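You operate a simulated robot arm through the tools that you are given. There is no shell and no other tool.

Carry out the task below with a simulated robot arm. There is one attempt and no reset: what you move stays moved.

## Task
Slide the blue tub next to the spindle, then thread its three steel rings on.
Fine: the spindle on table five.
Where things are to end (x, y in the base frame): blue tub within 50 mm of [550, 20].

Only the result counts: the job must be done as asked and must still hold three seconds after the hand-in. Knocking over, shifting, dropping, spilling or breaking anything else fails it.

## Robot
A 7-joint arm with a two-finger parallel gripper, fixed in place. Base frame: the origin is on the floor under the middle of its stand, x ahead of it, y to its left, z up; the work surface is at about z = 860. Lengths are in mm, angles in rad, forces in N, time in s.
With the tool pointing down near the work surface it reaches from about 480 to 920 mm from the base axis. Its first joint turns from -2.007 to 2.007 rad. Payload 3.91 kg.
The tool frame sits at the grasp point between the pads (the TCP): z along the fingers, y along the line on which they close. The tips reach 30 mm beyond it. The gripper opens to 110 mm. The fingers are 20 mm wide and 10 mm thick; the gripper's body (48 by 112 mm) begins 55 mm behind the TCP.
Orientation is that of the tool frame in the base frame, as a unit quaternion [x, y, z, w]. With the fingers straight down and closing along the base's y, the tool's x points along the base's -x, its y along +y and its z along -z.

## Interface
- The arm moves only by the tool apply_moves. Its argument "moves" is a list of rows, each an object of numbers (a shift or turn left out is 0, a gripper value left out holds the last): "tx", "ty", "tz": the shift along the tool's x, y, z in cm; "ax", "ay", "az": the turn, a rotation vector about the tool's x, y, z in rad; "hand": the closure, from 0 (fully open) to 1 (shut). In form: [{"tx": .., "ty": .., "tz": .., "ax": .., "ay": .., "az": .., "hand": ..}, ...]. A call has 1 to 20 rows; each row shifts and turns the commanded pose from where the row before left it, along the tool's axes as they then stand. Each row takes 0.2 s and may step no farther than 50 mm and 0.15 rad from the row before; otherwise, or with a gripper value out of range, the whole call is refused. A pose out of reach is approached as far as the arm can. The call stops where the force on the tool passes 40 N (or 10 N more than at its start, if that is more) or the arm is blocked; 0.2 s more then pass. Each finger travels about 153 mm/s and halts on what it meets, pressing with about 36 N; the grip force reading is that of the motor and also rises with nothing between the fingers. The clock runs only during rows and for 0.2 s after the last one: add rows that do not move to give the fingers time. The reply holds the time, the measured pose of the TCP, the force on the tool along the base axes, the opening and the grip force, in the units named above and with some noise, with the torque about the TCP (base axes, N m) and any sound that the robot's microphone picked up, and new pictures: "show" is both (left out), scene, wrist or none.
- Cameras (640 x 400 px; columns grow to the right, rows downward): "scene" is fixed at [219.9, 499.1, 1457.7]; the picture's right is [-0.71, -0.71, 0.00], its down [-0.39, 0.39, -0.84] and it looks along [0.59, -0.59, -0.55] (base axes); focal length 278 px, centre (320, 200). "wrist" rides on the gripper at [72, 17, -103] in the tool frame; the picture's right is [-0.23, 0.97, 0.00], its down [-0.76, -0.18, -0.62] and it looks along [-0.61, -0.14, 0.78] (tool axes); focal length 222 px, centre (320, 200). There is no depth. A picture from a camera that has moved, and an enlarged one, comes with that camera's place and axes in the base frame and with its lens.
- raise_lower(by): slides the trunk up (or, below 0, down) by that many mm; the arm rides with it, the base frame stays. It gives what a move gives, with no picture.
- inspect(camera, box): a new picture of the part [left, top, right, bottom] of that camera's present view, enlarged. The clock stands still meanwhile.
- finish_job(): hands the job in; it is judged then, once.

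Nothing tells you positions but the pictures and the camera data. Unless the task says otherwise, let go and move clear before handing in.

The tools are called after "Call:" as name(argument=value, ...) on one line, values as JSON. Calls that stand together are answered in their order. apply_moves: Moves the arm, as the interface text tells. Its arguments: {"type":"object","properties":{"moves":{"type":"array","items":{"type":"object","properties":{"tx":{"type":"number"},"ty":{"type":"number"},"tz":{"type":"number"},"ax":{"type":"number"},"ay":{"type":"number"},"az":{"type":"number"},"hand":{"type":"number"}}}},"show":{"type":"string","enum":["both","scene","wrist","none"]}},"required":["moves"]} The other tools are called the same way: raise_lower (by) moves the trunk up or down; inspect (camera, box) takes an enlarged picture of a part of a camera's view; finish_job () hands the job in.

At the start:

```text
time_s: 0.0
position: [546.7, -96.5, 1288.9]
tcp_rot: [0.001, 1.0, -0.001, 0.0]
force: [-1.0, -0.2, 0.2]
torque: [0.03, 0.02, -0.01]
gripper_width: 110.0
grip_force: 0.1
trunk travel left (down, up): [-775.0, 215.0]
```

scene: 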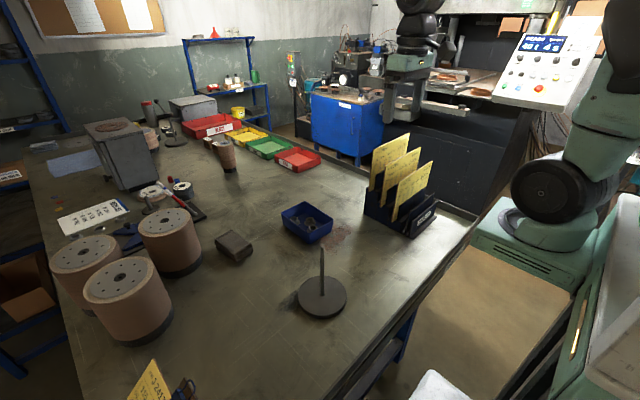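
wrist: 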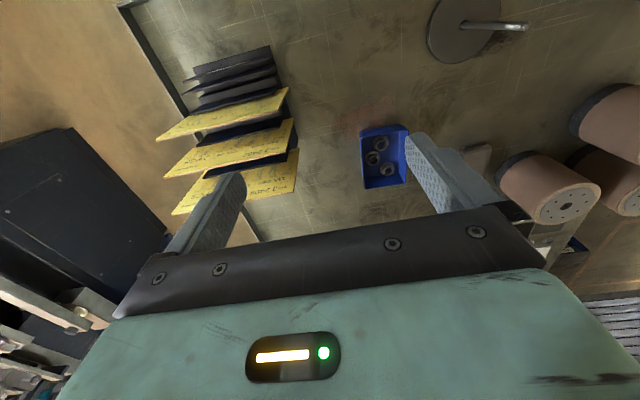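

The scene shows a blue tub holding rings at about (775, 5) and an upright spindle at about (538, 174). I'll look closer at both before moving anything.

Call:
inspect(camera="scene", box=[240, 180, 400, 330])

Call:
inspect(camera="wrist", box=[320, 0, 560, 210])

Call:
inspect(camera="scene", box=[20, 90, 260, 270])

Call:
inspect(camera="scene", box=[340, 100, 520, 260])

```text
2.67 times, centred on (320, 255) of scene
camera zoom: at [219.9, 499.1, 1457.7], right [-0.71, -0.71, 0.0], down [-0.39, 0.39, -0.84], along [0.59, -0.59, -0.55], focal length 742 px, centre (320, 53)
```

zoom: 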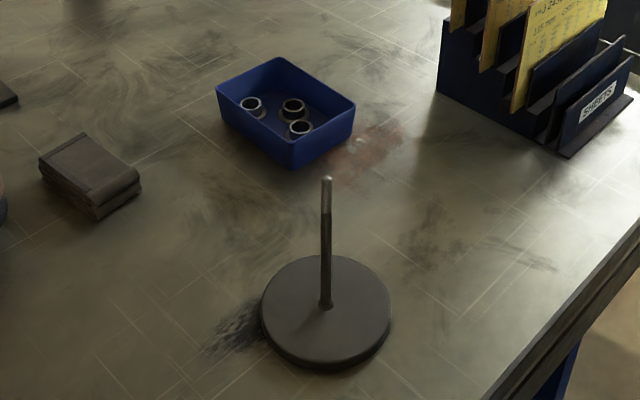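

```text
1.90 times, centred on (440, 105) of wrist
camera zoom: at [473.8, -81.2, 1391.7], right [0.23, 0.97, 0.0], down [0.76, -0.18, 0.62], along [0.61, -0.14, -0.78], focal length 423 px, centre (91, 381)
```

zoom: 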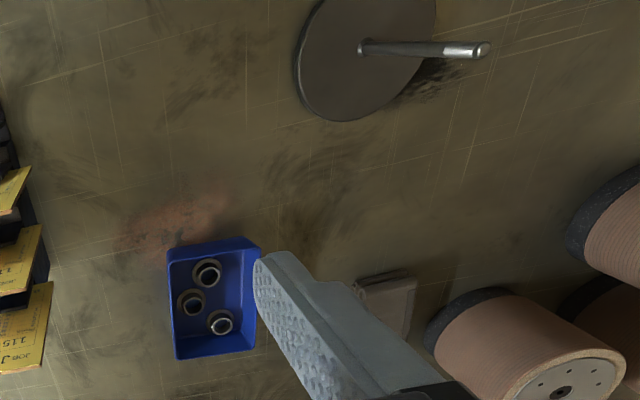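

```text
2.22 times, centred on (140, 180) of scene
camera zoom: at [219.9, 499.1, 1457.7], right [-0.71, -0.71, 0.0], down [-0.39, 0.39, -0.84], along [0.59, -0.59, -0.55], focal length 619 px, centre (720, 244)
```

zoom: 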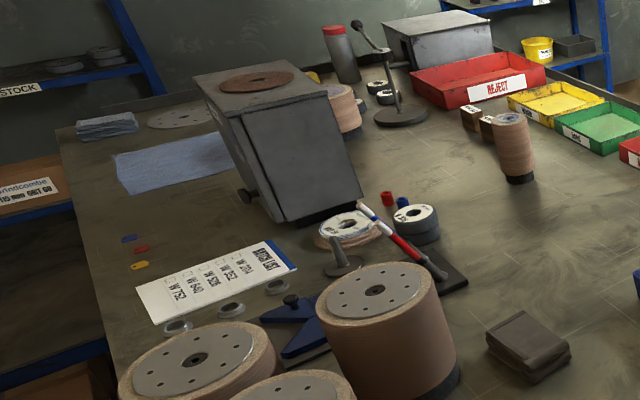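

```text
2.50 times, centred on (430, 180) of scene
camera zoom: at [219.9, 499.1, 1457.7], right [-0.71, -0.71, 0.0], down [-0.39, 0.39, -0.84], along [0.59, -0.59, -0.55], focal length 696 px, centre (45, 250)
```

zoom: 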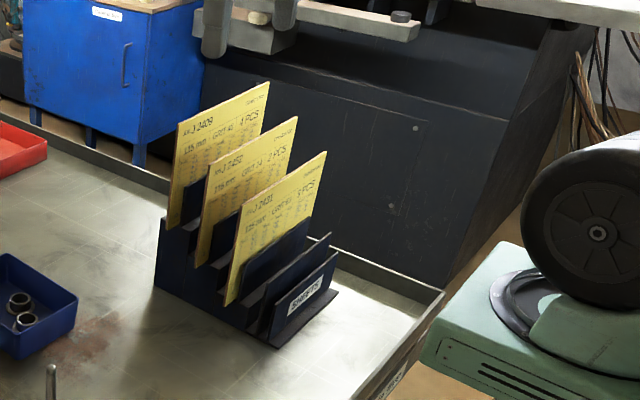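

The tub is roughly 137 x 112 mm with its rim near z = 900, and the rod tip is near z = 1037. I want finer views of the rings, the rod tip and the tub walls.

Call:
inspect(camera="scene", box=[288, 198, 340, 232])

Call:
inspect(camera="scene", box=[290, 240, 354, 324])

Call:
inspect(camera="wrist", box=[355, 120, 415, 192])

Call:
inspect(camera="wrist", box=[420, 0, 540, 70])

```text
11.76 times, centred on (314, 215) of scene
camera zoom: at [219.9, 499.1, 1457.7], right [-0.71, -0.71, 0.0], down [-0.39, 0.39, -0.84], along [0.59, -0.59, -0.55], focal length 3275 px, centre (391, 24)
```

zoom: 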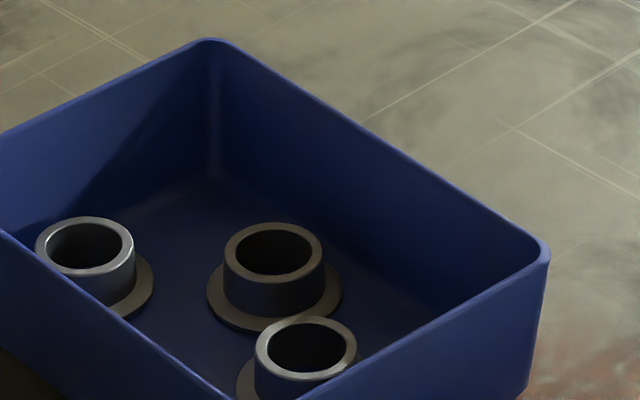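

```text
4.76 times, centred on (322, 282) of scene
camera zoom: at [219.9, 499.1, 1457.7], right [-0.71, -0.71, 0.0], down [-0.39, 0.39, -0.84], along [0.59, -0.59, -0.55], focal length 1326 px, centre (310, -190)
```

zoom: 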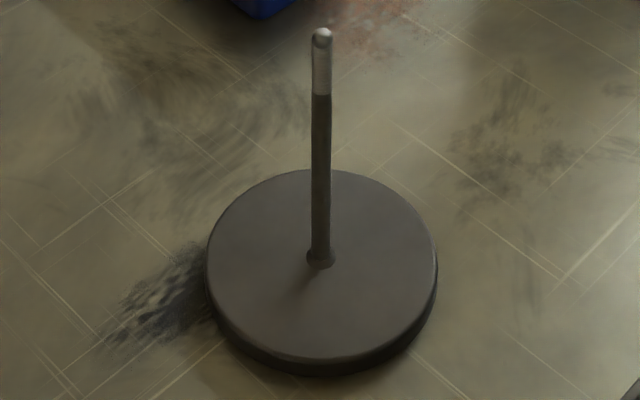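

```text
5.56 times, centred on (385, 156) of wrist
camera zoom: at [473.8, -81.2, 1391.7], right [0.23, 0.97, 0.0], down [0.76, -0.18, 0.62], along [0.61, -0.14, -0.78], focal length 1234 px, centre (-41, 444)
```

zoom: 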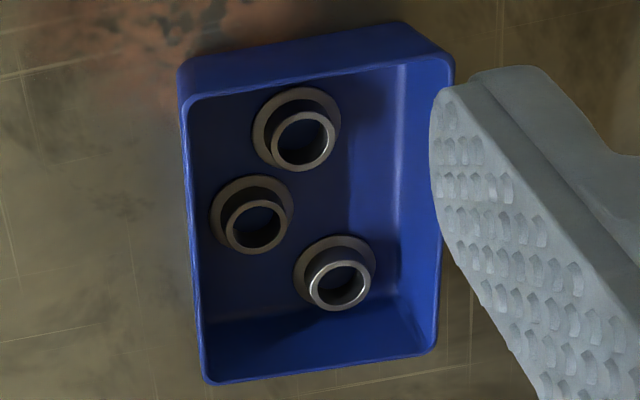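

```text
5.33 times, centred on (480, 35) of wrist
camera zoom: at [473.8, -81.2, 1391.7], right [0.23, 0.97, 0.0], down [0.76, -0.18, 0.62], along [0.61, -0.14, -0.78], focal length 1185 px, centre (-533, 1080)
```

zoom: 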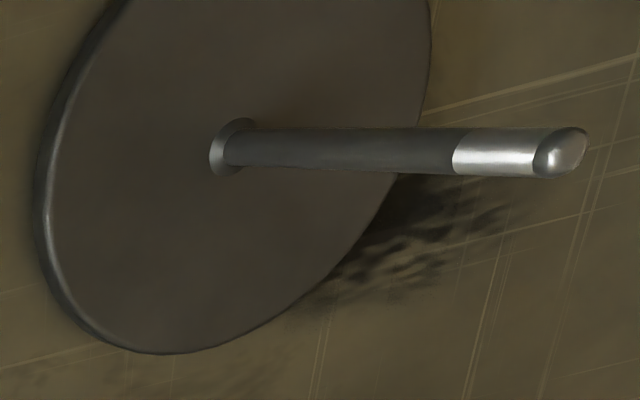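

The "rings" are flanged bushings of about 28 mm neck, 22 mm bore and 40 mm flange, at roughly (742, 13), (780, -11) and (822, 25). The rod is about 10 mm thick. First I'll move above the tub's +y wall, meaning to pinch that wall and drag the tub.

Call:
apply_moves(moves=[{"tx": -3.36, "ty": 2.19, "hand": 0.6}, {"tx": -3.36, "ty": 2.19}, {"tx": -3.36, "ty": 2.19}, {"tx": -3.36, "ty": 2.19}, {"tx": -3.36, "ty": 2.19}, {"tx": -3.36, "ty": 2.19}, {"tx": -3.36, "ty": 2.19}, {"tz": 4}, {"tz": 4}, {"tz": 4}, {"tz": 4}, {"tz": 4}, {}])

```text
time_s: 2.8
position: [783.3, 55.0, 1087.8]
tcp_rot: [0.0, 1.0, -0.001, 0.001]
force: [0.2, 0.5, -0.5]
torque: [0.0, -0.02, -0.02]
gripper_width: 44.3
grip_force: 0.2
trunk travel left (down, up): [-775.0, 215.0]
camera wrist: at [709.1, 70.9, 1191.0], right [0.23, 0.97, 0.0], down [0.76, -0.18, 0.62], along [0.61, -0.14, -0.78], focal length 222 px, centre (320, 200)
```

scene: 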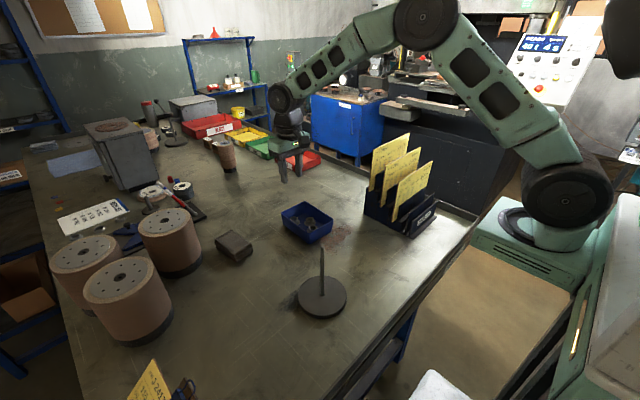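
wrist: 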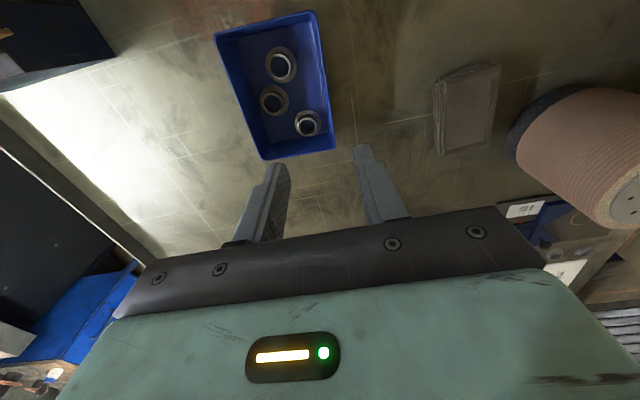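

The gripper is now above the tub at z ≈ 1088. A close wrist view will refine where the tub's walls and the rings are.

Call:
inspect(camera="wrist", box=[200, 0, 360, 170])

Call:
inspect(camera="scene", box=[240, 130, 350, 250])

```text
2.35 times, centred on (280, 85) of wrist
camera zoom: at [709.1, 70.9, 1191.0], right [0.23, 0.97, 0.0], down [0.76, -0.18, 0.62], along [0.61, -0.14, -0.78], focal length 523 px, centre (414, 471)
```

zoom: 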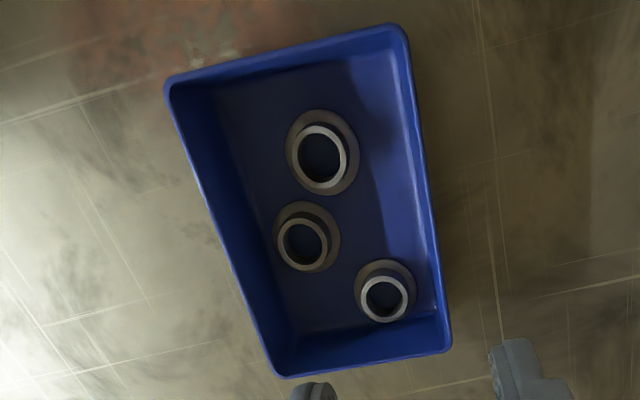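

```text
3.33 times, centred on (295, 190) of scene
camera zoom: at [219.9, 499.1, 1457.7], right [-0.71, -0.71, 0.0], down [-0.39, 0.39, -0.84], along [0.59, -0.59, -0.55], focal length 928 px, centre (403, 233)
```

zoom: 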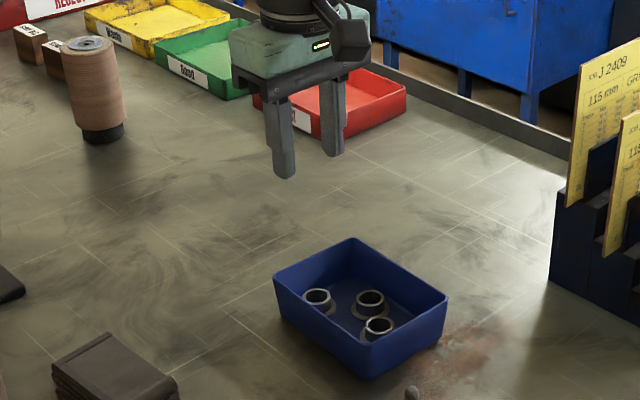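

From the wrist view the tub spans about x 697–848 and y -40 to 66, slightly turned, so its +y wall is near y = 63 at x = 780. I'll line up over that wall and come partway down.

Call:
apply_moves(moves=[{"tx": 0.33, "ty": 0.8}, {"tz": 4}, {"tz": 4}, {"tz": 4}, {"tz": 1}, {}])

Call:
inspect(camera="wrist", box=[160, 0, 480, 250])

Call:
inspect(camera="scene", box=[250, 150, 350, 250])

```text
time_s: 4.2
position: [779.2, 64.1, 956.9]
tcp_rot: [0.0, 1.0, -0.001, 0.001]
force: [-1.2, 0.6, -1.1]
torque: [0.01, 0.01, -0.01]
gripper_width: 43.8
grip_force: 0.2
trunk travel left (down, up): [-775.0, 215.0]
camera wrist: at [705.9, 79.6, 1061.0], right [0.23, 0.97, 0.0], down [0.76, -0.18, 0.62], along [0.61, -0.14, -0.78], focal length 222 px, centre (320, 200)
```

scene: 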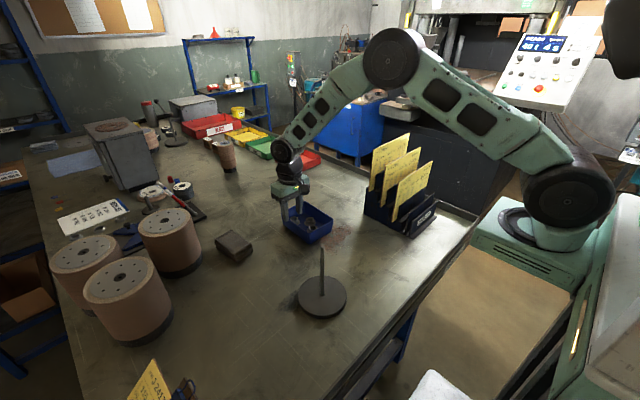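
wrist: 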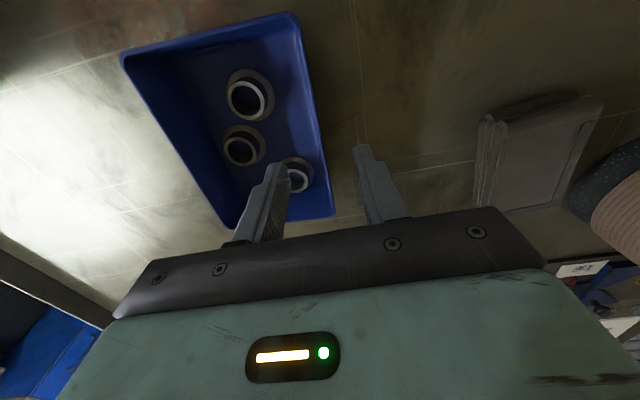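

```text
1.60 times, centred on (320, 125) of wrist
camera zoom: at [705.9, 79.6, 1061.0], right [0.23, 0.97, 0.0], down [0.76, -0.18, 0.62], along [0.61, -0.14, -0.78], focal length 355 px, centre (320, 320)
```

zoom: 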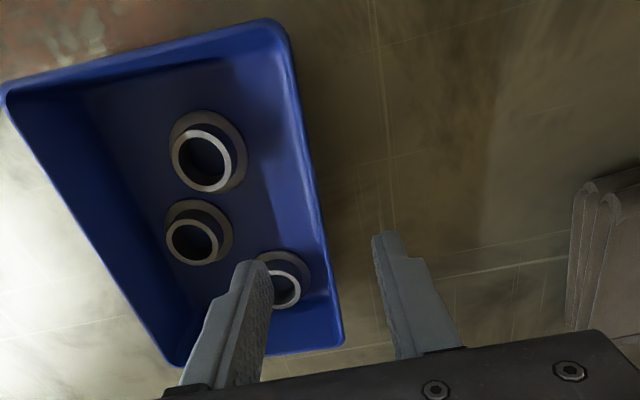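

```text
4.00 times, centred on (300, 200) of scene
camera zoom: at [219.9, 499.1, 1457.7], right [-0.71, -0.71, 0.0], down [-0.39, 0.39, -0.84], along [0.59, -0.59, -0.55], focal length 1114 px, centre (400, 200)
```

zoom: 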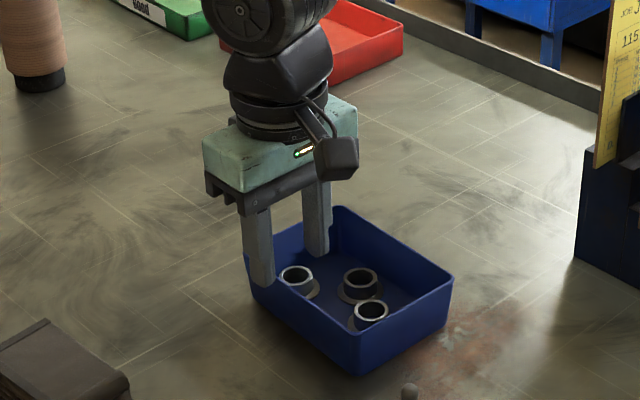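

The wall at x = 780 runs about y 60–63 and both fingers straddle it, clear of all three rings. I'll lower, then close on the wall.

Call:
apply_moves(moves=[{"ty": -0.2, "tz": 2}, {"tz": 2}, {"tz": 1.2}, {}, {"hand": 0.8}, {"hand": 1.0}, {}, {}])

Call:
inspect(camera="scene", box=[250, 150, 350, 250])

```text
time_s: 6.0
position: [778.5, 61.3, 906.9]
tcp_rot: [0.0, 1.0, -0.001, 0.001]
force: [-1.6, -2.5, 10.8]
torque: [-1.25, -0.31, -0.43]
gripper_width: 4.2
grip_force: 36.0
trunk travel left (down, up): [-775.0, 215.0]
camera wrist: at [705.8, 77.5, 1009.6], right [0.23, 0.97, 0.0], down [0.76, -0.18, 0.62], along [0.61, -0.14, -0.78], focal length 222 px, centre (320, 200)
```

scene: 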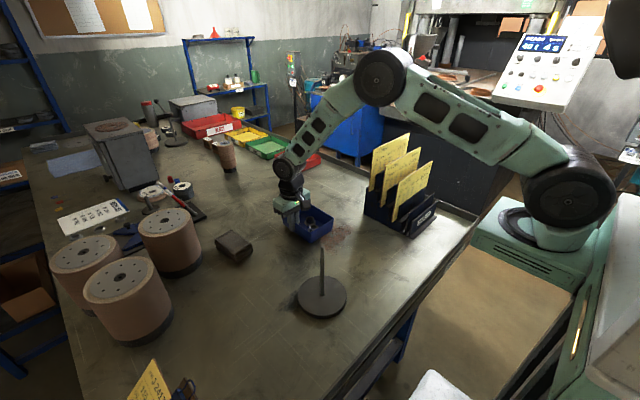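
wrist: 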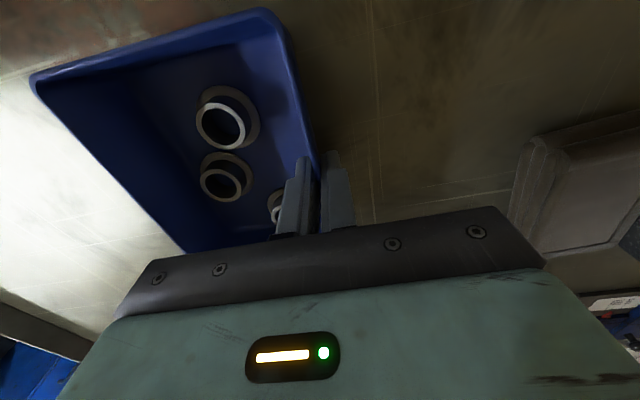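

```text
4.00 times, centred on (300, 200) of scene
camera zoom: at [219.9, 499.1, 1457.7], right [-0.71, -0.71, 0.0], down [-0.39, 0.39, -0.84], along [0.59, -0.59, -0.55], focal length 1114 px, centre (400, 200)
```

zoom: 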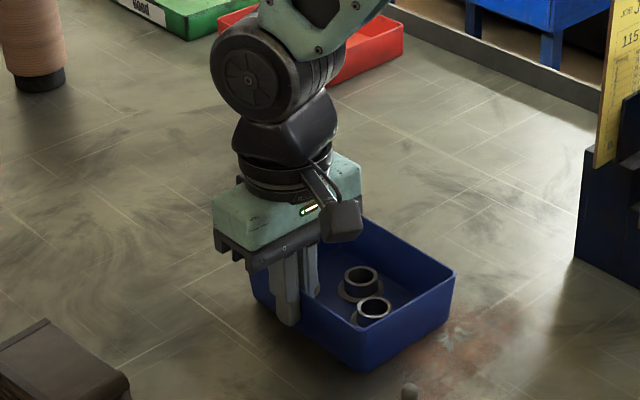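

The wall is held with the opening at 4.2 mm. I'll ease up 1.5 mm to relieve the downward load, then drag the tub slowly toward -x.

Call:
apply_moves(moves=[{"tz": -0.15}, {}, {"tx": 0.7}, {"tx": 1.2}, {"tx": 1.2}, {"tx": 1.2}, {"tx": 1.2}, {}])

Call:
inspect(camera="scene", box=[250, 150, 370, 270])

```text
time_s: 7.8
position: [723.9, 61.9, 906.7]
tcp_rot: [0.0, 1.0, -0.001, 0.001]
force: [3.5, 0.3, 11.1]
torque: [-1.22, -0.34, 0.35]
gripper_width: 3.5
grip_force: 36.1
trunk travel left (down, up): [-775.0, 215.0]
camera wrist: at [650.6, 77.6, 1010.7], right [0.23, 0.97, 0.0], down [0.76, -0.18, 0.62], along [0.61, -0.14, -0.78], focal length 222 px, centre (320, 200)
```

scene: 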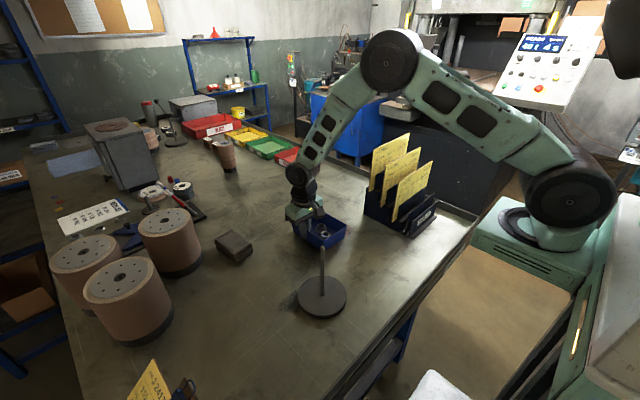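
wrist: 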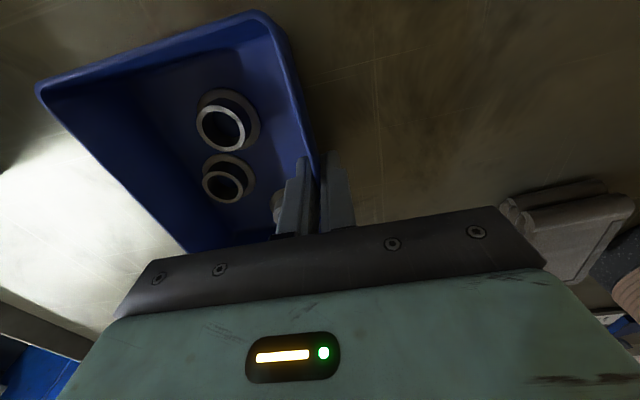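

```text
3.33 times, centred on (310, 210) of scene
camera zoom: at [219.9, 499.1, 1457.7], right [-0.71, -0.71, 0.0], down [-0.39, 0.39, -0.84], along [0.59, -0.59, -0.55], focal length 928 px, centre (353, 167)
```

zoom: 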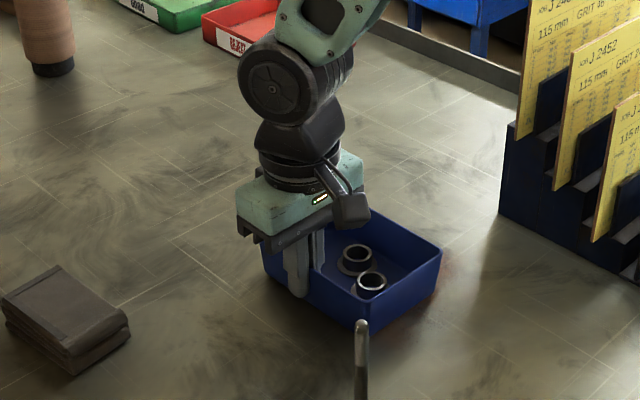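

The tub is following the hand and the rings have stayed put. I'll carry on with the drag to about x = 556 for the hand.

Call:
apply_moves(moves=[{"tx": 0.8}, {"tx": 1.3}, {"tx": 1.3}, {"tx": 1.3}, {"tx": 1.3, "ty": 0.1}, {"tx": 1.3, "ty": 0.1}, {"tx": 1.3, "ty": 0.1}, {"tx": 1.3, "ty": 0.1}, {"tx": 1.3, "ty": 0.1}, {"tx": 1.3}, {"tx": 1.3}, {"tx": 1.3}, {"tx": 1.1}, {"tx": 0.6}, {}, {}])

Call:
inspect(camera="scene", box=[250, 170, 400, 330])

```text
time_s: 11.2
position: [556.2, 66.1, 908.0]
tcp_rot: [0.0, 1.0, -0.001, 0.0]
force: [3.5, -1.7, 11.8]
torque: [-1.22, -0.06, 0.32]
gripper_width: 3.6
grip_force: 36.1
trunk travel left (down, up): [-775.0, 215.0]
camera wrist: at [482.4, 82.4, 1011.3], right [0.23, 0.97, 0.0], down [0.76, -0.18, 0.62], along [0.61, -0.14, -0.78], focal length 222 px, centre (320, 200)
```

scene: 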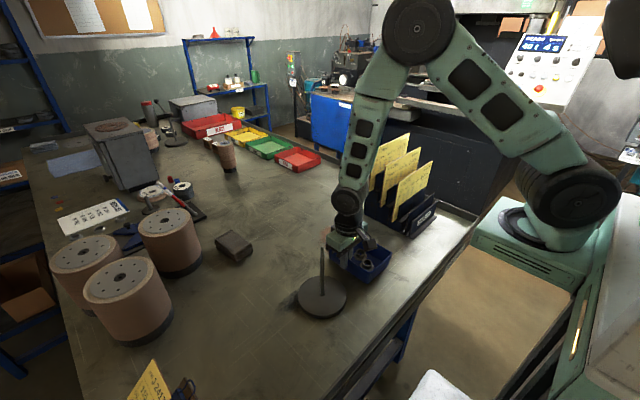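
wrist: 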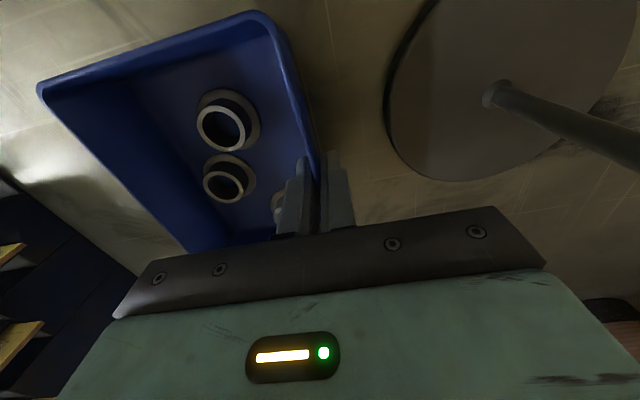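

```text
2.50 times, centred on (325, 250) of scene
camera zoom: at [219.9, 499.1, 1457.7], right [-0.71, -0.71, 0.0], down [-0.39, 0.39, -0.84], along [0.59, -0.59, -0.55], focal length 696 px, centre (308, 75)
```

zoom: 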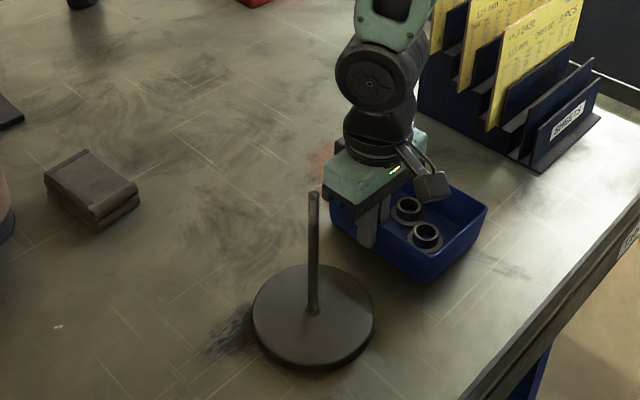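

The tub has arrived beside the spindle with the rings undisturbed. I'll open gently, lift straight up clear of it, and look down to measure everything.

Call:
apply_moves(moves=[{"hand": 0.95}, {"hand": 0.9}, {"hand": 0.8}, {"hand": 0.75}, {}, {"tz": -2}, {"tz": -3}, {"tz": -4}, {"tz": -4}, {"tz": -4}, {}])

Call:
inspect(camera="wrist", box=[200, 0, 360, 170])

Call:
inspect(camera="wrist", box=[320, 0, 560, 150])

Call:
inspect(camera="scene", box=[280, 200, 400, 320])

```text
time_s: 13.6
position: [555.6, 68.1, 1078.1]
tcp_rot: [0.001, 1.0, -0.001, 0.0]
force: [0.0, -0.6, -0.1]
torque: [-0.02, -0.04, 0.0]
gripper_width: 27.4
grip_force: 0.1
trunk travel left (down, up): [-775.0, 215.0]
camera wrist: at [482.7, 83.2, 1181.3], right [0.23, 0.97, 0.0], down [0.76, -0.18, 0.62], along [0.61, -0.14, -0.78], focal length 222 px, centre (320, 200)
```

scene: 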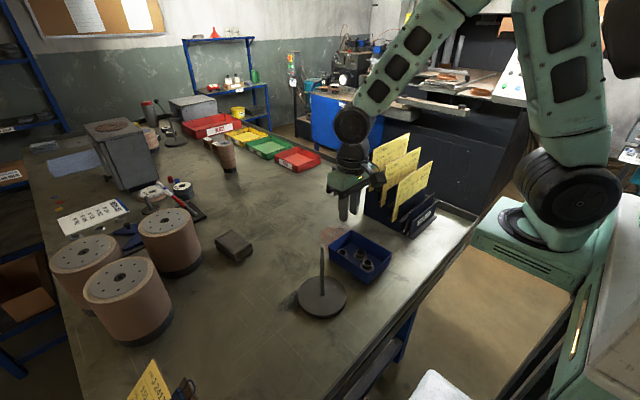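
wrist: 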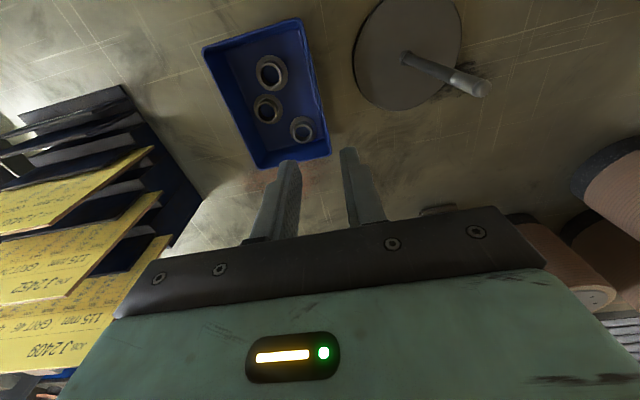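

```text
2.35 times, centred on (280, 85) of wrist
camera zoom: at [482.7, 83.2, 1181.3], right [0.23, 0.97, 0.0], down [0.76, -0.18, 0.62], along [0.61, -0.14, -0.78], focal length 523 px, centre (414, 471)
```

zoom: 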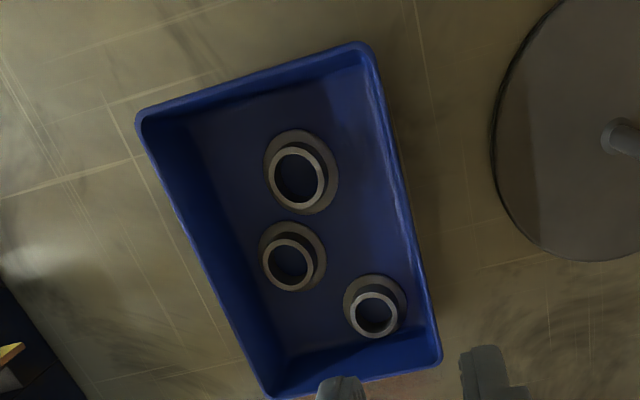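

```text
2.67 times, centred on (440, 75) of wrist
camera zoom: at [482.7, 83.2, 1181.3], right [0.23, 0.97, 0.0], down [0.76, -0.18, 0.62], along [0.61, -0.14, -0.78], focal length 592 px, centre (0, 533)
```

zoom: 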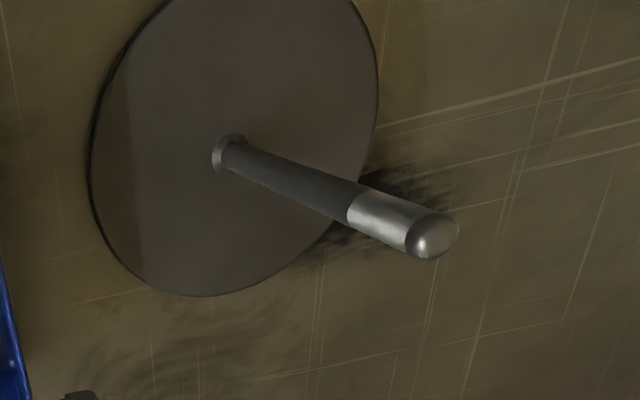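

```text
3.33 times, centred on (340, 260) of scene
camera zoom: at [219.9, 499.1, 1457.7], right [-0.71, -0.71, 0.0], down [-0.39, 0.39, -0.84], along [0.59, -0.59, -0.55], focal length 928 px, centre (253, 0)
```

zoom: 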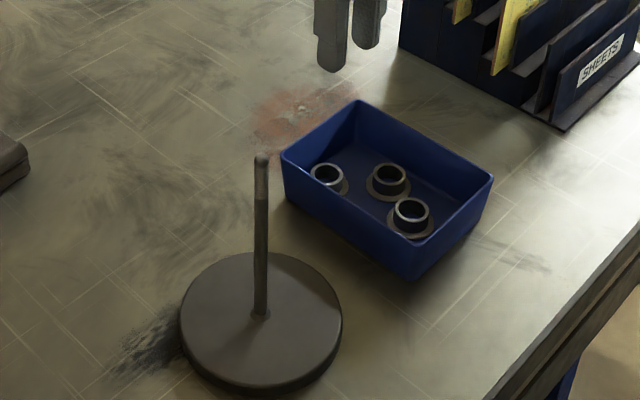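

The tub now measures about x 476–625, y -41 to 66, so its centre is near (550, 13), inside tolerance. The rod is at about (537.4, 173.6) with its tip near z = 1032. I'll line up on the ring nearest the base, at about (517, 14.6), and check before descending into the tub.

Call:
apply_moves(moves=[{"tx": 1.92, "ty": -2.68, "hand": 0.6}, {"tx": 1.92, "ty": -2.68}, {"tz": 4}, {"tz": 4}, {"tz": 3.8}, {}, {}])

Call:
inspect(camera="wrist", box=[160, 0, 480, 250])

Call:
inspect(camera="scene", box=[310, 200, 410, 290])

```text
time_s: 15.2
position: [515.8, 13.8, 959.2]
tcp_rot: [0.0, 1.0, -0.001, 0.0]
force: [0.0, -0.1, 0.0]
torque: [0.02, -0.03, 0.03]
gripper_width: 44.1
grip_force: 0.1
trunk travel left (down, up): [-775.0, 215.0]
camera wrist: at [443.8, 29.5, 1061.5], right [0.23, 0.97, 0.0], down [0.76, -0.18, 0.62], along [0.61, -0.14, -0.78], focal length 222 px, centre (320, 200)
```

scene: 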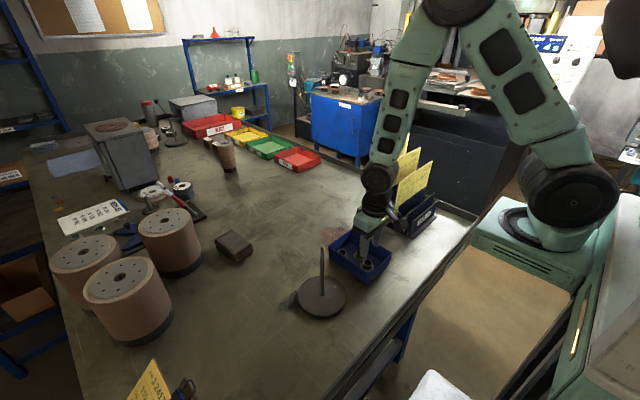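
wrist: 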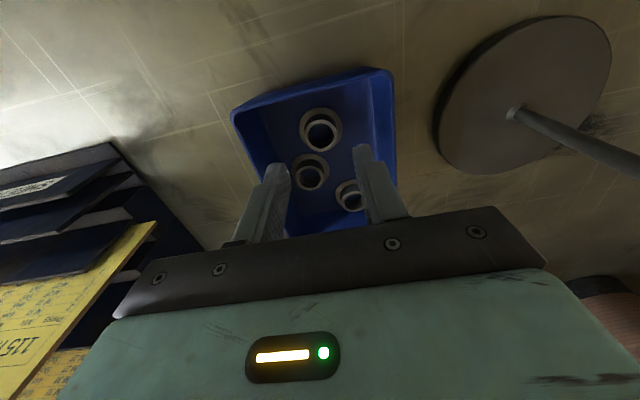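

```text
1.60 times, centred on (320, 125) of wrist
camera zoom: at [443.8, 29.5, 1061.5], right [0.23, 0.97, 0.0], down [0.76, -0.18, 0.62], along [0.61, -0.14, -0.78], focal length 355 px, centre (320, 320)
```

zoom: 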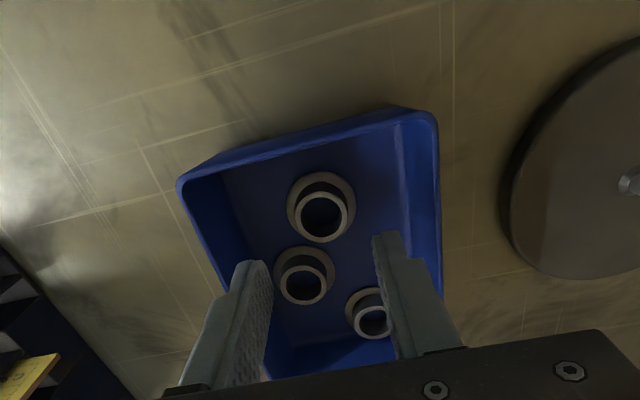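

```text
4.44 times, centred on (360, 245) of scene
camera zoom: at [219.9, 499.1, 1457.7], right [-0.71, -0.71, 0.0], down [-0.39, 0.39, -0.84], along [0.59, -0.59, -0.55], focal length 1237 px, centre (142, 0)
```

zoom: 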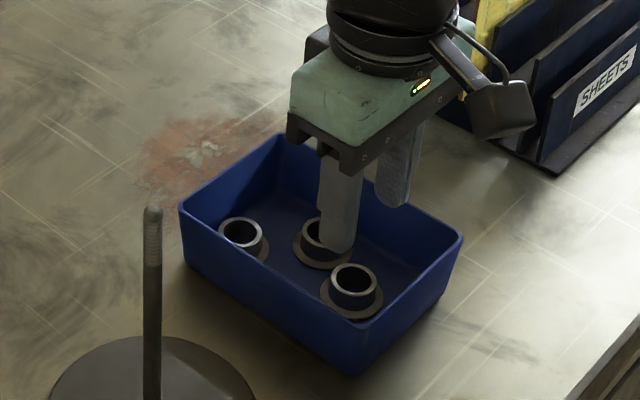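

Ring A is centred between the fingers, within a millimetre or two. I'll lower around its neck and close.

Call:
apply_moves(moves=[{"tx": -0.08, "tz": 2}, {"tz": 2}, {"tz": 1}, {"tz": 0.7}, {}, {"hand": 0.72}, {"hand": 0.85}, {"hand": 1.0}, {}, {}])

Call:
inspect(camera="scene", box=[310, 200, 410, 290])

Call:
inspect(camera="wrist", box=[200, 50, 440, 250])

```text
time_s: 17.4
position: [518.5, 13.1, 903.0]
tcp_rot: [0.0, 1.0, -0.001, 0.0]
force: [-0.6, 0.2, -0.7]
torque: [-0.02, 0.01, 0.02]
gripper_width: 27.4
grip_force: 35.9
trunk travel left (down, up): [-775.0, 215.0]
camera wrist: at [444.8, 29.3, 1005.5], right [0.23, 0.97, 0.0], down [0.76, -0.18, 0.62], along [0.61, -0.14, -0.78], focal length 222 px, centre (320, 200)
```

scene: 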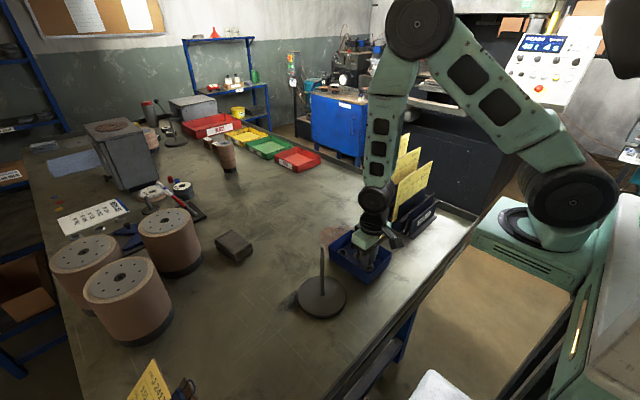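
wrist: 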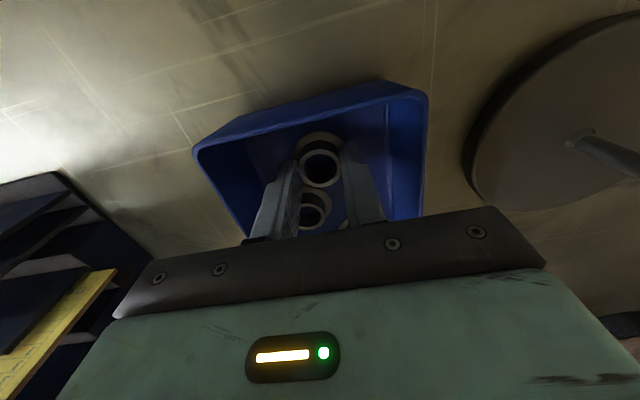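

```text
4.44 times, centred on (360, 245) of scene
camera zoom: at [219.9, 499.1, 1457.7], right [-0.71, -0.71, 0.0], down [-0.39, 0.39, -0.84], along [0.59, -0.59, -0.55], focal length 1237 px, centre (142, 0)
```

zoom: 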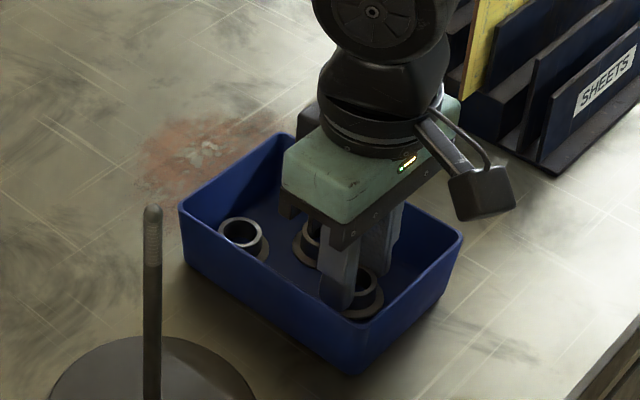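

```text
2.00 times, centred on (320, 150) of wrist
camera zoom: at [444.8, 29.3, 1005.5], right [0.23, 0.97, 0.0], down [0.76, -0.18, 0.62], along [0.61, -0.14, -0.78], focal length 444 px, centre (320, 300)
```

zoom: 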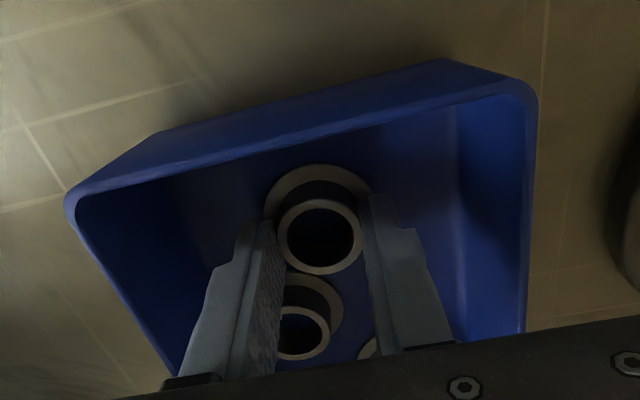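

Ring A is gripped by its neck, 27.4 mm between the pads. I'll lift straight out and carry it above the rod.

Call:
apply_moves(moves=[{"tz": -1}, {"tz": -3}, {"tz": -4}, {"tz": -4}, {"tz": -4}, {"tz": -3}, {"tx": -0.44, "ty": 3.4}, {"tx": -0.44, "ty": 4.2}, {"tx": -0.44, "ty": 4.2}, {"tx": -0.44, "ty": 3.2}, {}, {}])

Call:
inspect(camera="wrist", box=[240, 80, 400, 230])

Call:
inspect(camera="scene", box=[280, 190, 380, 320])

```text
time_s: 20.0
position: [537.3, 163.9, 1092.9]
tcp_rot: [0.0, 1.0, 0.0, 0.0]
force: [0.3, 0.8, -0.7]
torque: [0.07, -0.01, 0.03]
gripper_width: 27.4
grip_force: 35.7
trunk travel left (down, up): [-775.0, 215.0]
camera wrist: at [463.3, 179.4, 1196.1], right [0.23, 0.97, 0.0], down [0.76, -0.18, 0.62], along [0.61, -0.14, -0.78], focal length 222 px, centre (320, 200)
```

scene: 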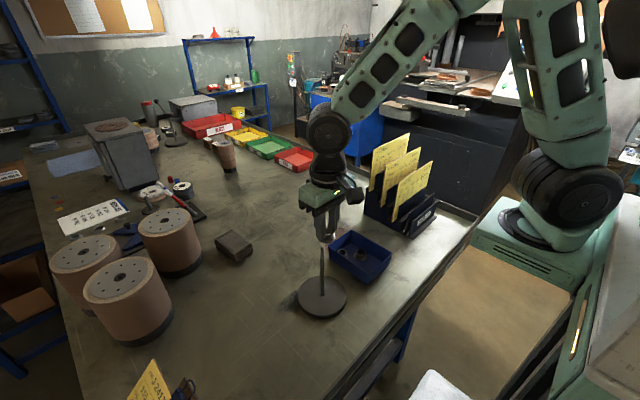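
wrist: 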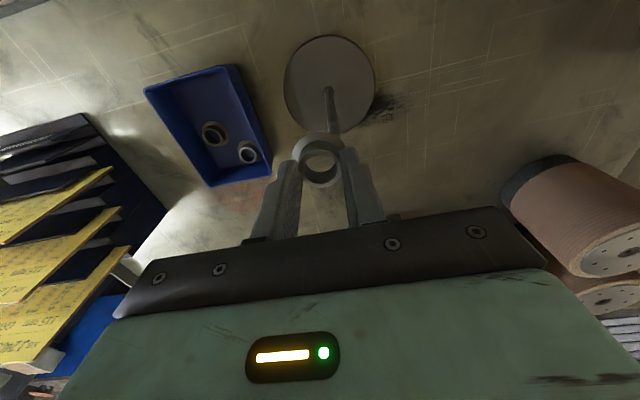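

```text
2.67 times, centred on (320, 155) of wrist
camera zoom: at [463.3, 179.4, 1196.1], right [0.23, 0.97, 0.0], down [0.76, -0.18, 0.62], along [0.61, -0.14, -0.78], focal length 592 px, centre (320, 320)
```

zoom: 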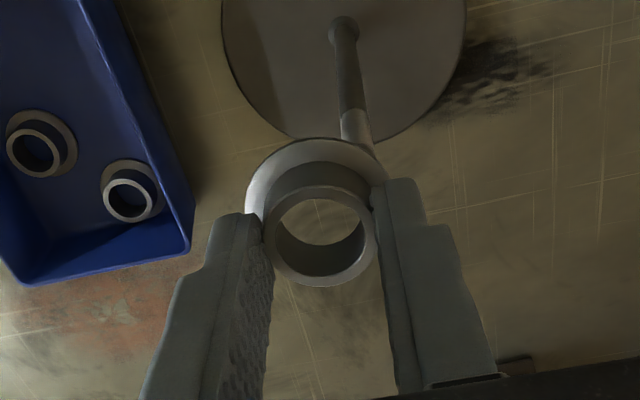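

```text
3.08 times, centred on (330, 255) of scene
camera zoom: at [219.9, 499.1, 1457.7], right [-0.71, -0.71, 0.0], down [-0.39, 0.39, -0.84], along [0.59, -0.59, -0.55], focal length 857 px, centre (289, 31)
```

zoom: 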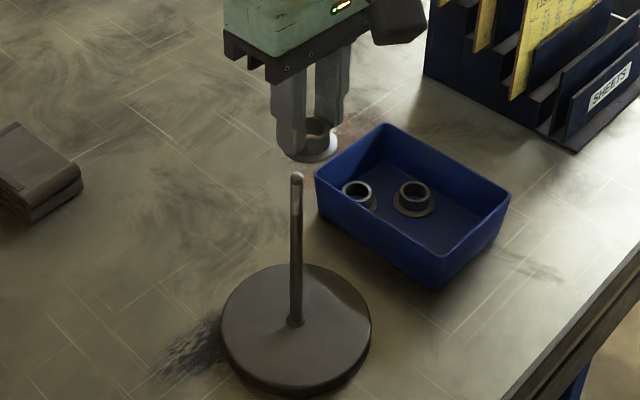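

The ring is held level, and by image alignment it needs to move about 12 mm in +y and 1–2 mm in -x to be over the rod. I'll do that, drop a little, and check from both cameras.

Call:
apply_moves(moves=[{"tx": 0.17, "ty": 1.2}, {"tz": 1.2}, {}, {}])

Call:
inspect(camera="wrist", box=[260, 80, 380, 200])

Call:
inspect(camera="scene", box=[295, 215, 355, 275])

```text
time_s: 21.0
position: [534.7, 175.4, 1079.9]
tcp_rot: [0.0, 1.0, -0.001, 0.0]
force: [-0.3, -0.9, -0.2]
torque: [0.03, -0.02, -0.01]
gripper_width: 27.1
grip_force: 36.4
trunk travel left (down, up): [-775.0, 215.0]
camera wrist: at [461.3, 190.9, 1183.4], right [0.23, 0.97, 0.0], down [0.76, -0.18, 0.62], along [0.61, -0.14, -0.78], focal length 222 px, centre (320, 200)
```

scene: 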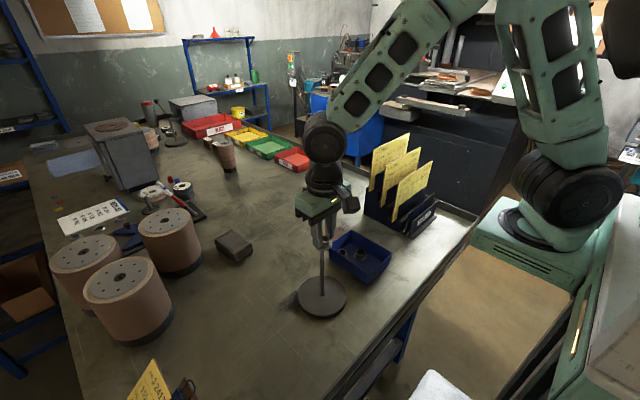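
wrist: 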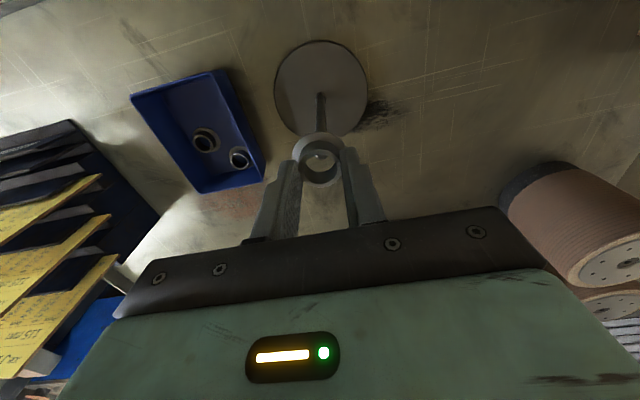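

```text
3.33 times, centred on (320, 140) of wrist
camera zoom: at [461.3, 190.9, 1183.4], right [0.23, 0.97, 0.0], down [0.76, -0.18, 0.62], along [0.61, -0.14, -0.78], focal length 740 px, centre (320, 400)
```

zoom: 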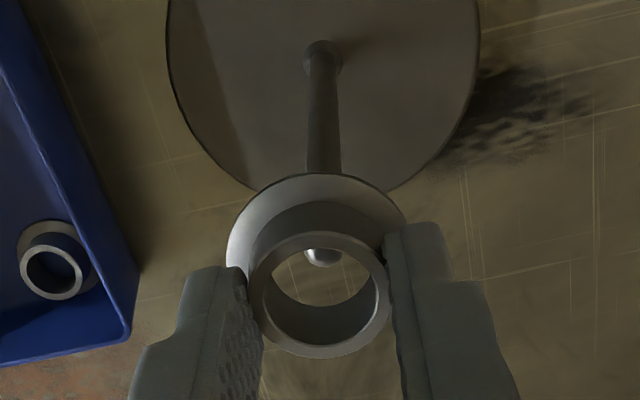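

```text
6.67 times, centred on (325, 245) of scene
camera zoom: at [219.9, 499.1, 1457.7], right [-0.71, -0.71, 0.0], down [-0.39, 0.39, -0.84], along [0.59, -0.59, -0.55], focal length 1856 px, centre (287, -100)
```

zoom: 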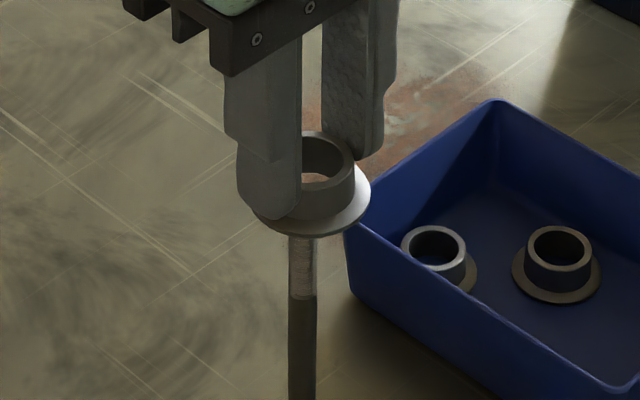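

Sideways alignment looks right, but the scene camera shows the ring about 3 mm off to its right, meaning it should go roughly 4 mm further in +x. I'll correct that before lowering.

Call:
apply_moves(moves=[{"tx": -0.42, "ty": -0.08}, {}, {}])

Call:
inspect(camera="wrist", box=[260, 80, 380, 200])

Call:
inspect(camera="scene", box=[295, 215, 355, 275])

```text
time_s: 21.8
position: [539.3, 173.4, 1080.6]
tcp_rot: [0.0, 1.0, 0.0, -0.001]
force: [-0.2, 0.0, -0.5]
torque: [-0.02, -0.01, 0.01]
gripper_width: 27.7
grip_force: 35.4
trunk travel left (down, up): [-775.0, 215.0]
camera wrist: at [465.7, 190.2, 1183.4], right [0.23, 0.97, 0.0], down [0.76, -0.18, 0.62], along [0.61, -0.14, -0.78], focal length 222 px, centre (320, 200)
```

scene: 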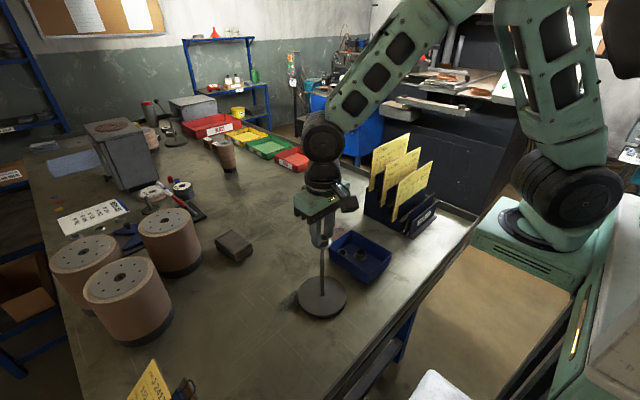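
wrist: 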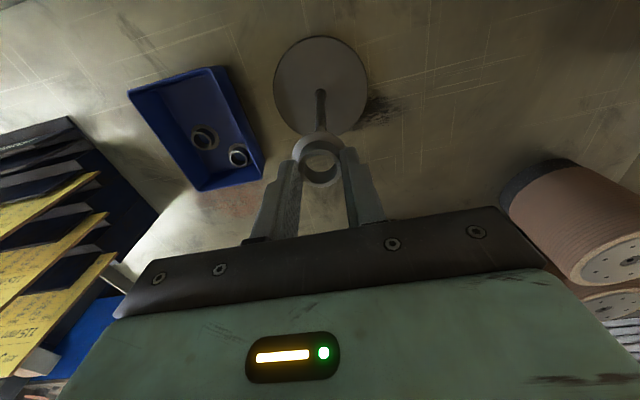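

```text
3.33 times, centred on (320, 140) of wrist
camera zoom: at [465.7, 190.2, 1183.4], right [0.23, 0.97, 0.0], down [0.76, -0.18, 0.62], along [0.61, -0.14, -0.78], focal length 740 px, centre (320, 400)
```

zoom: 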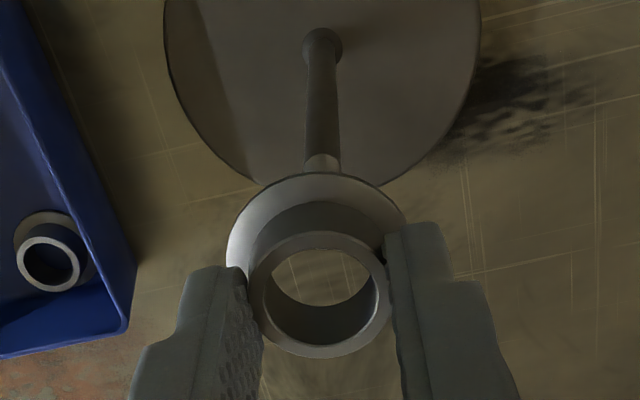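

```text
6.67 times, centred on (325, 245) of scene
camera zoom: at [219.9, 499.1, 1457.7], right [-0.71, -0.71, 0.0], down [-0.39, 0.39, -0.84], along [0.59, -0.59, -0.55], focal length 1856 px, centre (287, -100)
```

zoom: 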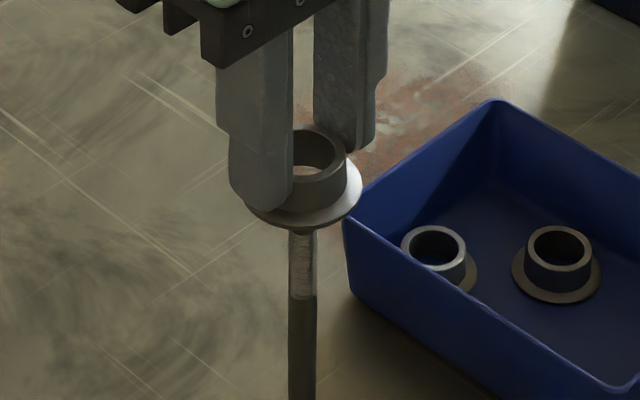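

Ring and rod now line up in both views. I'll lower slowly and watch the force.

Call:
apply_moves(moves=[{"tz": 0.5}, {"tz": 0.5}, {"tz": 0.5}, {"tz": 0.5}, {}])

Call:
inspect(camera="wrist", box=[260, 80, 380, 200])

Call:
inspect(camera="scene", box=[295, 215, 355, 275])

```text
time_s: 23.0
position: [538.2, 173.6, 1059.9]
tcp_rot: [0.0, 1.0, 0.0, -0.001]
force: [-0.3, -0.7, -0.6]
torque: [-0.01, 0.0, 0.02]
gripper_width: 27.4
grip_force: 35.7
trunk travel left (down, up): [-775.0, 215.0]
camera wrist: at [465.4, 190.3, 1164.0], right [0.23, 0.97, 0.0], down [0.76, -0.18, 0.62], along [0.61, -0.14, -0.78], focal length 222 px, centre (320, 200)
```

scene: 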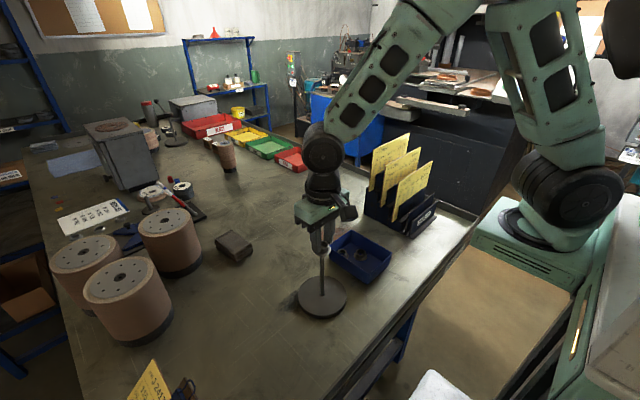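
wrist: 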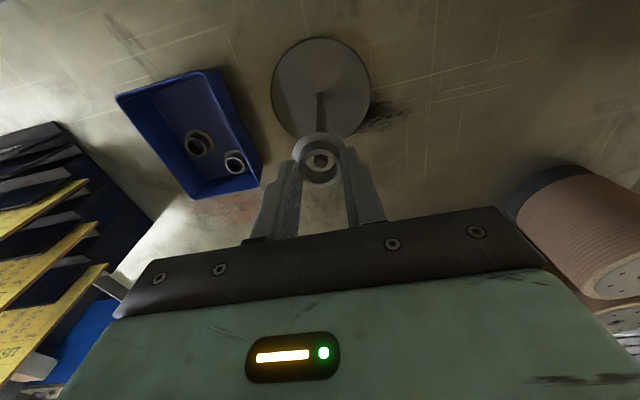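

```text
3.33 times, centred on (320, 140) of wrist
camera zoom: at [465.4, 190.3, 1164.0], right [0.23, 0.97, 0.0], down [0.76, -0.18, 0.62], along [0.61, -0.14, -0.78], focal length 740 px, centre (320, 400)
```

zoom: 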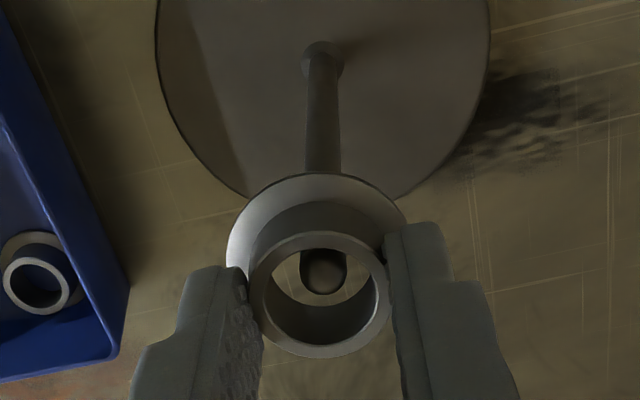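

```text
6.67 times, centred on (325, 245) of scene
camera zoom: at [219.9, 499.1, 1457.7], right [-0.71, -0.71, 0.0], down [-0.39, 0.39, -0.84], along [0.59, -0.59, -0.55], focal length 1856 px, centre (287, -100)
```

zoom: 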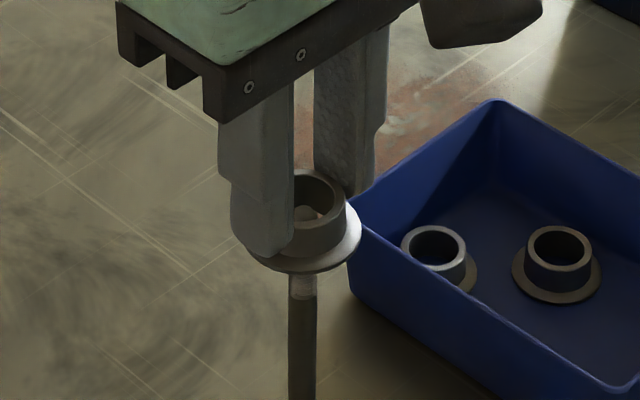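

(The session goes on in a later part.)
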